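You operate a simulated robot arm through the tools that you are given. There is no shell and no other tool. Be economical: measure what you need, move in short steps, check, and stop when the job is done.

Carry out the task below with a simulated robot arm. There is one attempt and no reset: what you move stays moved.

TASK
Fetch the grey spool and set it on the grey small tray on the top of the workbench.
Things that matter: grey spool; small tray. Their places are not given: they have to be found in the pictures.

It is judged by the outcome, as a careful person would: the job done as asked, and still so three seconds after it is handed in. It fails if anything else is knocked over, pushed out of place, dropped, spilled or broken.

THE ROBOT
A 7-joint arm with a two-finger parallel gripper, fixed in place. Base frame: the origin is at the foot of the arm, x ahead of it, y to its left, z up; the work surface is at about z = 850. Lengths are in mm, angles in degrees, forces in N, time in s.
With the tool pointing down near the work surface it reaches from about 300 to 700 mm from the base axis. Its first joint turns from -66.0 to 66.0 degrees. Payload 1.57 kg.
The tool frame sits at the grasp point between the pads (the TCP): z along the fingers, y along the line on which they close. The tips reach 30 mm beyond it. The gripper opens to 110 mm. The fingers are 24 mm wide and 12 mm thick; the gripper's body (48 by 112 mm) begins 78 mm behind the TCP.
Orientation is that of the tool frame in the base frame, as a unit quaternion [x, y, z, w]. With the fingers straight down and closing along the base's y, the tool's x points along the base's -x, its y along +y and its z along -z.

THE INTERFACE
- The arm moves only by the tool jog_arm. Its argument "moves" is a list of rows, each a list of 3 entries, a list of its own where there are three numbers: the turn, a rotation vector about the base's x, y, z in units of 180 degrees (1.0 is 180 degrees), then the shift along the base's x, y, z in units of 250 mm (1.0 is 250 mm), then the finger opening in m, from 0 to 0.11. In form: [[[wx, wy, wz], [tx, ty, tz], jaw], ...]. A call has 1 to 10 rows; each row is the pose to reach, as a shift and turn from the pose commanded when the call began. A call with a number of a shift or a turn outside -1 to 1 is refused whole. A row lasts 0.2 s, in which the tool goes at most 50 mm and 8.6 degrees; a call with a longer step from one row to the next is refused whole, and so is a gripper value outside its range. A pose out of reach is approached as far as the arm can. The call stops where the force on the tool passes 40 N (or 10 N more than at its start, if that is more) or the arm is blocked; 0.2 s more then pass. Each finger travels about 108 mm/s and halts on what it meets, pressing with about 25 N; the grip force reading is that of the motor and also rises with nothing between the fingers. The clock runs only during rows and for 0.2 s after the last one: add rows that repeat a pose to give the fingers time. It gives the time, the measured TCP pose, the force on the tool (base axes), the opening and the grip force at its end, in the units of the frame above (readings bear some noise), and new pictures: "views" is both (left out), scene, wrist or none.
- Cameras (640 x 400 px; columns grow to the right, rows downward): "scene" is fixed at [163.5, -392.2, 1403]; the picture's right is [0.80, -0.61, 0.00], its down [-0.36, -0.47, -0.80] and it looks along [0.49, 0.64, -0.60] (base axes); focal length 325 px, centre (320, 200). "wrist" rides on the gripper at [-36, 0, -80] in the tool frame; the picture's right is [0.00, -1.00, 0.00], its down [0.97, 0.00, -0.24] and it looks along [0.24, 0.00, 0.97] (tool axes); focal length 218 px, centre (320, 200).
- measure_at(camera, pixels): for up to 12 pixels [column, row] of the newest picture of that camera ("zoom" is the newest enlarged one), the place [x, y, z] in the base frame of the surface seen there, good to about 2 mm. The clock stands still meanwhile.
- inspect(camera, box): a new picture of the part [left, top, right, bottom] of that camera's present view, enlarged. The clock stands still meanwhile.
- finish_job(): hands the job in; it is judged then, once.

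Work in short steps. Measure before you move; look again where a grasp or a placing could have gone wrong, and mend it. You have 60 turns and 120 pictures in all, those below and enlarged ones among them. Open the gripper and draw the arm clear of the work before you hand the job in, unless the task says otherwise; then end with one line.

The tools are called after "Call:" as name(argument=value, ...) on one line, values as JSON. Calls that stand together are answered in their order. jog_arm: Moves the arm, as the interface text tells. Its arguments: {"type":"object","properties":{"moves":{"type":"array","items":{"type":"array"}},"views":{"type":"string","enum":["both","scene","wrist","none"]}},"required":["moves"]} The other tools are called the same way: measure_at (camera, pixels) gives the place of the surface under pixels of a picture; inspect (camera, box) takes an enlarged picture of a part of a camera's view; finish_job () hands the job in.

At the start:

```text
t: 0.0
eef_pos: [484.2, -15.8, 1153.2]
tcp_rot: [0.0, 1.0, 0.0, 0.001]
contact_force: [-0.3, -0.4, 1.0]
finger_gap: 109.9
grip_force: 0.1
```

scene: 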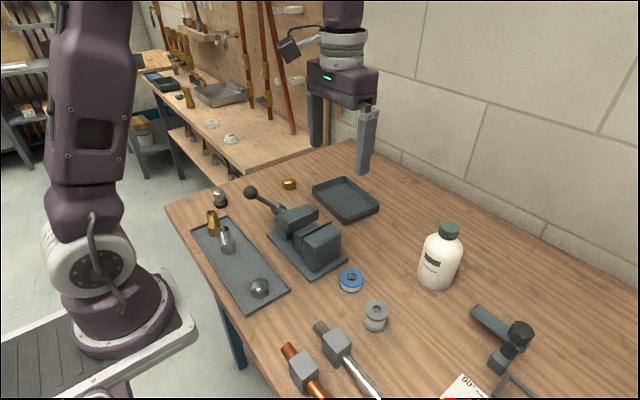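
wrist: 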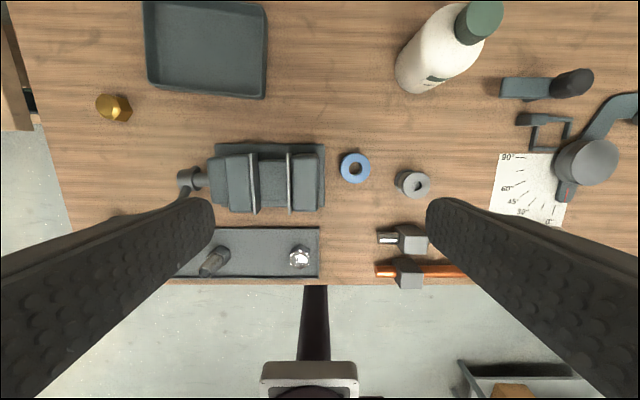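

The grey spool appears at scene (376,315) / wrist (413,184), and the small empty tray at scene (345,200) / wrist (205,50). I measure both.

Call:
measure_at(camera="wrist", pixels=[[424, 180], [410, 184], [419, 193], [400, 184], [430, 186], [205, 50], [160, 80], [250, 85], [255, 20], [150, 10], [207, 95], [380, 190]])

Call:
measure_at(camera="scene", pixels=[[376, 302], [376, 309], [366, 307], [387, 307], [376, 330], [345, 200], [345, 218], [378, 207], [343, 178], [313, 186], [350, 283], [335, 340]])

Call:
inspect(camera="scene", box=[300, 250, 460, 350])

Call:
inspect(camera="wrist", box=[320, 130, 480, 230])

```text
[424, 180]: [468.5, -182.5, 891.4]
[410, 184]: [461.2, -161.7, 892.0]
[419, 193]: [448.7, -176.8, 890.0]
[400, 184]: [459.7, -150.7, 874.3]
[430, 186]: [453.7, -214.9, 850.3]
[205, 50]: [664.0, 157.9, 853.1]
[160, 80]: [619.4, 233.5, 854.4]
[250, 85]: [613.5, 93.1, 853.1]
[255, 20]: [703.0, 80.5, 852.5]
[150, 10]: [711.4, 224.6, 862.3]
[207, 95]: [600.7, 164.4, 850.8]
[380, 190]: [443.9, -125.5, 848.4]
```

```text
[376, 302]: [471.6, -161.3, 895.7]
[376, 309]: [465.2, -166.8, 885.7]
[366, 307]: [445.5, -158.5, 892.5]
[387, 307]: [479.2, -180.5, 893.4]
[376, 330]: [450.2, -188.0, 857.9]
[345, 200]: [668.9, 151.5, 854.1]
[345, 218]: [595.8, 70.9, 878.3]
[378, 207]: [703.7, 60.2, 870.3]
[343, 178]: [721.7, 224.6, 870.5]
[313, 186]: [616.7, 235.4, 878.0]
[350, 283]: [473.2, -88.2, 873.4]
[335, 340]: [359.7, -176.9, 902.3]
```

```text
4.00 times, centred on (380, 300) of scene
```

zoom: 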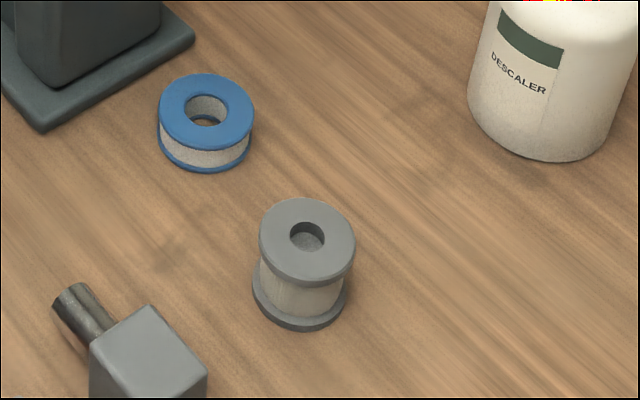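

```text
4.00 times, centred on (400, 180) of wrist
```

zoom: 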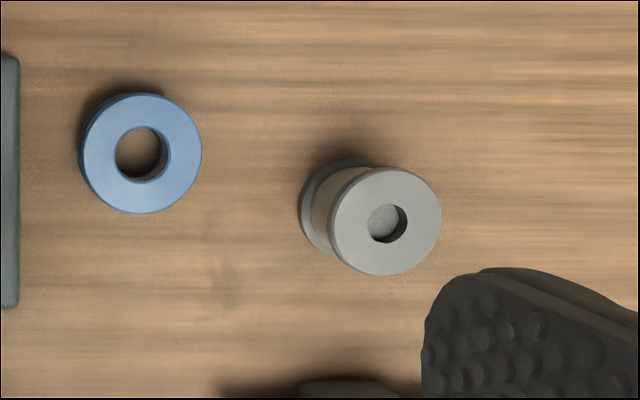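

Spool: centre near (461,-171), top z≈893, about 40 mm wide. Blue tape is at y≈-88, so I narrow the jaw to 75 mm. I go across first, then down to z≈960 to look.

Call:
jog_arm(moves=[[[0, 0, 0], [-0.023, -0.155, 0], 0.075], [[0, 0, 0], [-0.046, -0.31, 0], 0.075], [[0, 0, 0], [-0.07, -0.465, 0], 0.075], [[0, 0, 0], [-0.093, -0.62, 0], 0.075], [[0, 0, 0], [-0.093, -0.62, -0.19], 0.075], [[0, 0, 0], [-0.093, -0.62, -0.38], 0.075], [[0, 0, 0], [-0.093, -0.62, -0.57], 0.075], [[0, 0, 0], [-0.093, -0.62, -0.76], 0.075], [[0, 0, 0], [-0.093, -0.62, -0.76], 0.075]])

```text
t: 2.0
eef_pos: [464.4, -172.0, 961.6]
tcp_rot: [0.0, 1.0, 0.0, 0.0]
contact_force: [0.0, -0.3, 0.3]
finger_gap: 75.0
grip_force: 0.1
```

scene: 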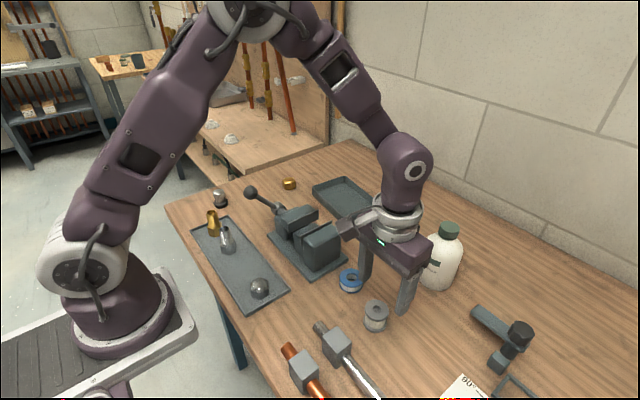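
wrist: 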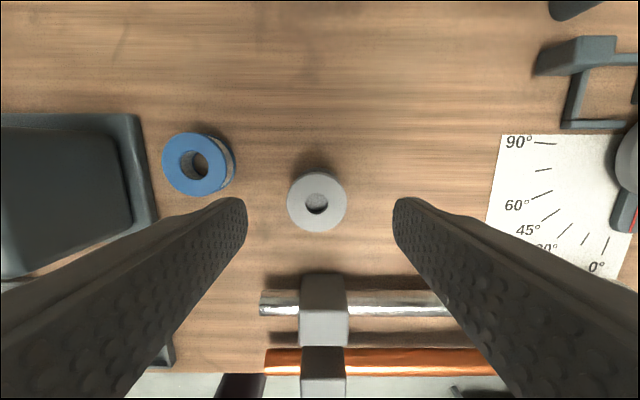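

The spool sits centred between the fingers at wrist (317,201). I measure its rim and the nearby obstacles.

Call:
measure_at(camera="wrist", pixels=[[290, 201], [344, 201], [317, 175], [317, 228], [324, 280], [228, 170], [232, 185], [324, 320]])

```text
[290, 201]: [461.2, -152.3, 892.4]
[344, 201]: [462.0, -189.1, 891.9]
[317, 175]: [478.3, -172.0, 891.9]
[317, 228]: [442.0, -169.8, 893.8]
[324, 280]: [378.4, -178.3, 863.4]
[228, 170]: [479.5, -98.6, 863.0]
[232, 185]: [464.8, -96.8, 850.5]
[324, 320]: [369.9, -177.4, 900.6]
```

Spool centre is (461,-171), top z≈892; the left finger's outer face at y≈-121 clears the tape (y≈-97). I descend 78 mm with a small x correction.

Call:
jog_arm(moves=[[[0, 0, 0], [-0.008, 0.003, -0.1], 0.075], [[0, 0, 0], [-0.008, 0.003, -0.2], 0.075], [[0, 0, 0], [-0.008, 0.003, -0.28], 0.075], [[0, 0, 0], [-0.008, 0.003, -0.312], 0.075], [[0, 0, 0], [-0.008, 0.003, -0.312], 0.075]])

```text
t: 3.2
eef_pos: [460.3, -172.0, 885.0]
tcp_rot: [0.001, 1.0, 0.001, -0.001]
contact_force: [-0.8, 0.1, -0.2]
finger_gap: 75.0
grip_force: 0.1
```

scene: 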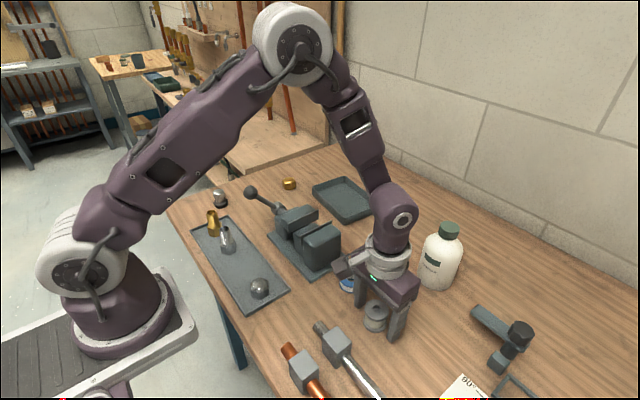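
wrist: 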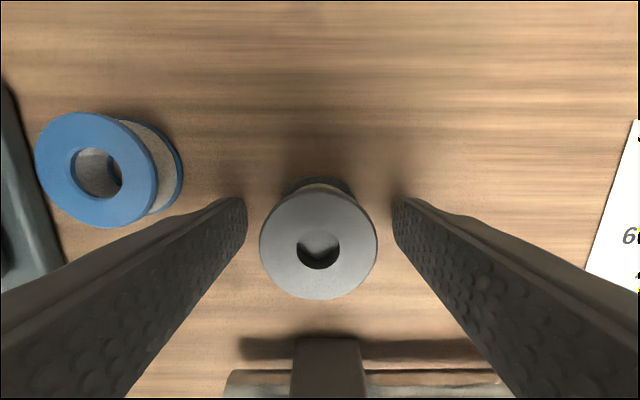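

The fingers straddle the spool at z=885 with no contact. I close the jaw.

Call:
jog_arm(moves=[[[0, 0, 0], [0, 0, 0], 0.05], [[0, 0, 0], [0, 0, 0], 0.03], [[0, 0, 0], [0, 0, 0], 0.03], [[0, 0, 0], [0, 0, 0], 0.03]], views="wrist")

```text
t: 4.2
eef_pos: [460.4, -171.7, 884.3]
tcp_rot: [0.0, 1.0, 0.0, 0.0]
contact_force: [-0.4, 0.3, -0.3]
finger_gap: 42.9
grip_force: 24.8
```

wrist: 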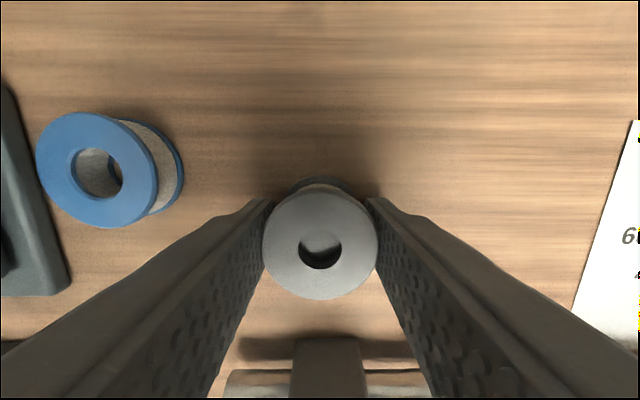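

Held: opening 42.9 mm, grip 24.8 N. I lift straight up about 150 mm.

Call:
jog_arm(moves=[[[0, 0, 0], [0, 0, 0.06], 0.03], [[0, 0, 0], [0, 0, 0.18], 0.03], [[0, 0, 0], [0, 0, 0.32], 0.03], [[0, 0, 0], [0, 0, 0.46], 0.03], [[0, 0, 0], [0, 0, 0.6], 0.03], [[0, 0, 0], [0, 0, 0.6], 0.03]])

```text
t: 5.6
eef_pos: [460.7, -170.3, 1036.2]
tcp_rot: [0.0, 1.0, 0.0, 0.001]
contact_force: [0.2, -0.6, -0.1]
finger_gap: 42.5
grip_force: 25.1
```

scene: 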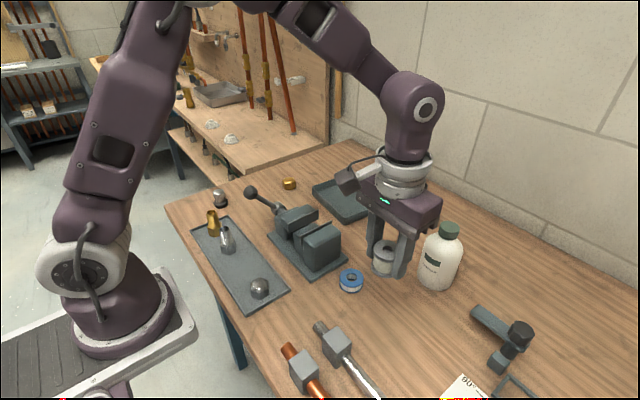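
wrist: 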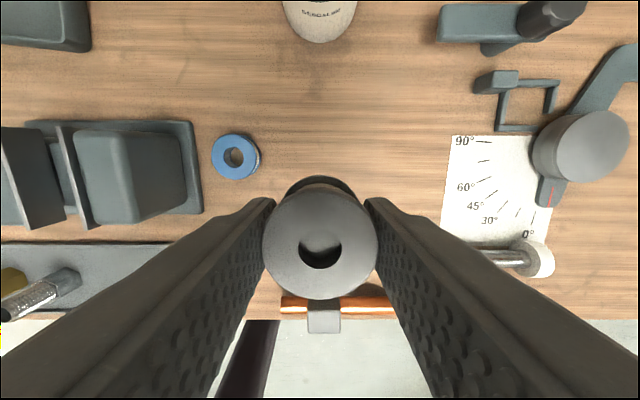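

Spool is held, tips at z≈1006. I move in +y first (away from the bottle), high above the vise.

Call:
jog_arm(moves=[[[0, 0, 0], [0, 0.14, 0.04], 0.03], [[0, 0, 0], [0, 0.28, 0.08], 0.03], [[0, 0, 0], [0.05, 0.43, 0.08], 0.03], [[0, 0, 0], [0.1, 0.58, 0.08], 0.03], [[0, 0, 0], [0.15, 0.73, 0.08], 0.03], [[0, 0, 0], [0.25, 0.86, 0.08], 0.03], [[0, 0, 0], [0.35, 0.96, 0.08], 0.03], [[0, 0, 0], [0.35, 0.96, 0.08], 0.03]], views="none")

Call:
jog_arm(moves=[[[0, 0, 0], [0.1, 0.08, 0], 0.03], [[0, 0, 0], [0.2, 0.16, 0], 0.03], [[0, 0, 0], [0.3, 0.24, 0], 0.03], [[0, 0, 0], [0.4, 0.32, 0], 0.03], [[0, 0, 0], [0.4, 0.32, -0.14], 0.03], [[0, 0, 0], [0.4, 0.32, -0.28], 0.03], [[0, 0, 0], [0.4, 0.32, -0.28], 0.03]])

```text
t: 7.4
eef_pos: [547.7, 71.2, 1055.1]
tcp_rot: [0.0, 1.0, 0.0, 0.0]
contact_force: [0.0, 0.4, -0.5]
finger_gap: 43.0
grip_force: 25.1
```

```text
t: 9.0
eef_pos: [645.9, 149.4, 986.6]
tcp_rot: [0.0, 1.0, 0.0, -0.001]
contact_force: [0.4, -0.2, -0.4]
finger_gap: 42.9
grip_force: 25.0
```

scene: 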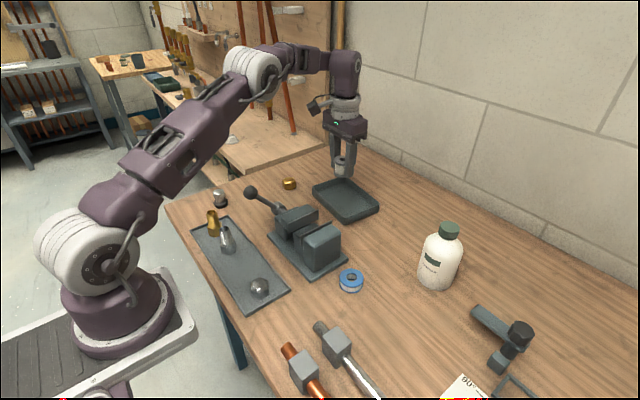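
wrist: 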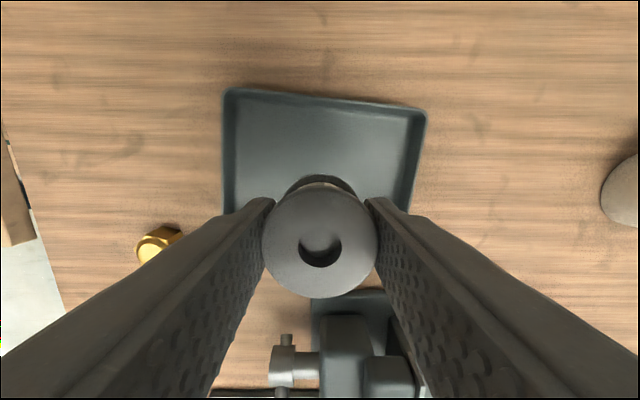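

The tray is visible around the spool; I measure its rim and floor before lowering.

Call:
measure_at(camera="wrist", pixels=[[228, 92], [424, 113], [320, 120], [320, 150], [226, 190], [408, 200], [245, 190], [390, 180]])

Call:
measure_at(camera="scene", pixels=[[345, 221], [313, 187], [378, 208], [330, 200], [346, 210], [330, 205]])

```text
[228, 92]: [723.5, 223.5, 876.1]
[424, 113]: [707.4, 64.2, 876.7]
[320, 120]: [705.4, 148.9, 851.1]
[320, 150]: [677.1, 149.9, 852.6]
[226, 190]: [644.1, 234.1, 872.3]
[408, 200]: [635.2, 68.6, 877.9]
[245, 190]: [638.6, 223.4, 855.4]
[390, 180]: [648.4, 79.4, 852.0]
```

```text
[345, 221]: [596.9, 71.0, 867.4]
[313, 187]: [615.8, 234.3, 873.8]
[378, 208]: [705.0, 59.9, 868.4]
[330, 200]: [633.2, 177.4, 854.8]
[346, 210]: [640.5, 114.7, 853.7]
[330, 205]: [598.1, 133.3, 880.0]
```

Tray floor is z≈853, centre about (660,150), rim z≈877. I shift 10 mm in x and lower to about 3 mm above contact.

Call:
jog_arm(moves=[[[0, 0, 0], [0.04, 0, 0], 0.03], [[0, 0, 0], [0.04, 0, -0.12], 0.03], [[0, 0, 0], [0.04, 0, -0.24], 0.03], [[0, 0, 0], [0.04, 0, -0.33], 0.03], [[0, 0, 0], [0.04, 0, -0.375], 0.03], [[0, 0, 0], [0.04, 0, -0.375], 0.03]])

```text
t: 10.4
eef_pos: [658.2, 150.7, 892.2]
tcp_rot: [0.0, 1.0, 0.0, 0.0]
contact_force: [1.4, 0.2, -0.6]
finger_gap: 42.9
grip_force: 25.8
```

scene: 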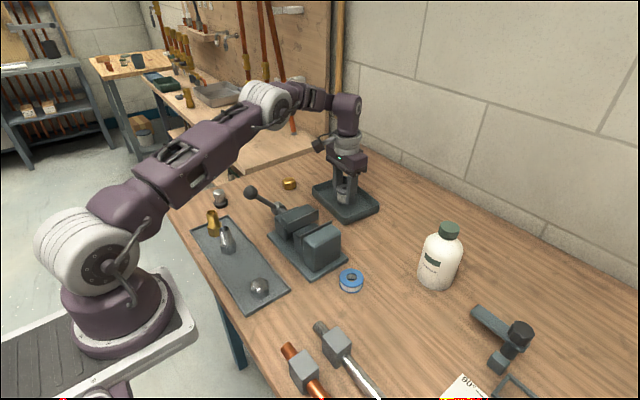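
wrist: 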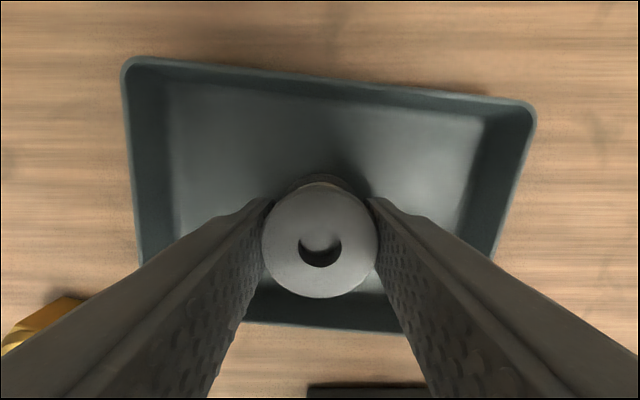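

At z=892 the spool is a few mm above the tray floor, centred. I lower in 1 mm steps.

Call:
jog_arm(moves=[[[0, 0, 0], [0, 0, -0.006], 0.03], [[0, 0, 0], [0, 0, -0.01], 0.03], [[0, 0, 0], [0, 0, -0.014], 0.03], [[0, 0, 0], [0, 0, -0.014], 0.03]], views="none")

```text
t: 11.4
eef_pos: [657.7, 150.3, 888.3]
tcp_rot: [0.0, 1.0, 0.0, 0.0]
contact_force: [-1.7, -1.3, 4.4]
finger_gap: 42.9
grip_force: 25.3
```

Force z of 4.4 N suggests the spool is touching the floor. I open gently to 70 mm (staying inside the tray).

Call:
jog_arm(moves=[[[0, 0, 0], [0, 0, 0], 0.046], [[0, 0, 0], [0, 0, 0], 0.055], [[0, 0, 0], [0, 0, 0], 0.07], [[0, 0, 0], [0, 0, 0], 0.07]], views="wrist")

```text
t: 12.4
eef_pos: [658.1, 150.7, 888.7]
tcp_rot: [0.0, 1.0, 0.0, 0.0]
contact_force: [-0.1, -0.4, 0.2]
finger_gap: 70.1
grip_force: 0.0
```

wrist: 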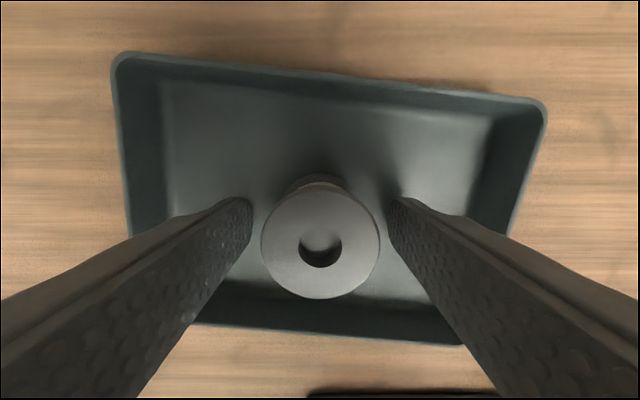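

Released and standing upright. I withdraw straight up, then back.

Call:
jog_arm(moves=[[[0, 0, 0], [0, 0, 0.08], 0.07], [[0, 0, 0], [0, 0, 0.2], 0.07], [[0, 0, 0], [0, 0, 0.36], 0.07], [[0, 0, 0], [0, 0, 0.52], 0.07], [[0, 0, 0], [0, 0, 0.68], 0.07], [[0, 0, 0], [-0.14, 0, 0.76], 0.07], [[0, 0, 0], [-0.28, 0, 0.84], 0.07], [[0, 0, 0], [-0.42, 0, 0.84], 0.07], [[0, 0, 0], [-0.42, 0, 0.84], 0.07]])

```text
t: 14.4
eef_pos: [551.8, 150.5, 1099.2]
tcp_rot: [0.0, 1.0, 0.001, 0.001]
contact_force: [-0.5, 0.4, -0.1]
finger_gap: 70.0
grip_force: 0.0
out of reach, approached as far as the arm can: row 5
```

scene: 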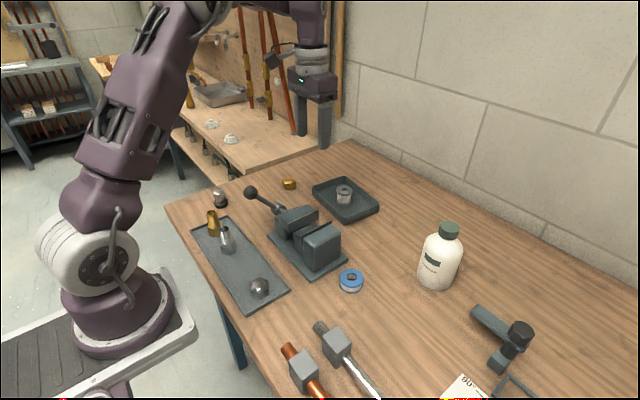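
wrist: 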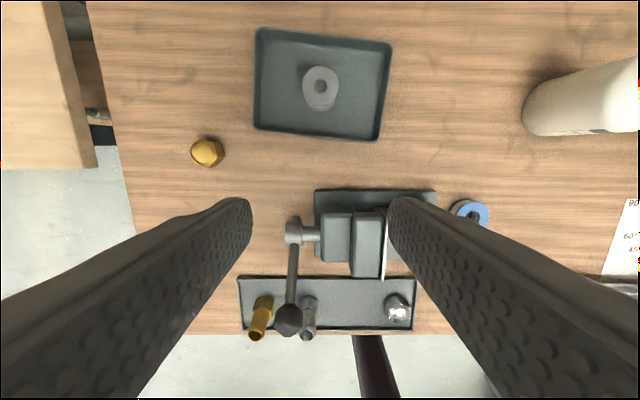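

The spool stands in the small tray (scene (344,194)), nothing else has moved, and the arm is clear with the gripper open. I hand the job in.

Call:
finish_job()

```text
The job is handed in.
```

The grey spool is standing upright in the small grey tray on the workbench, the arm is clear with the gripper open, nothing else looks moved in the final pictures, and the job is handed in.
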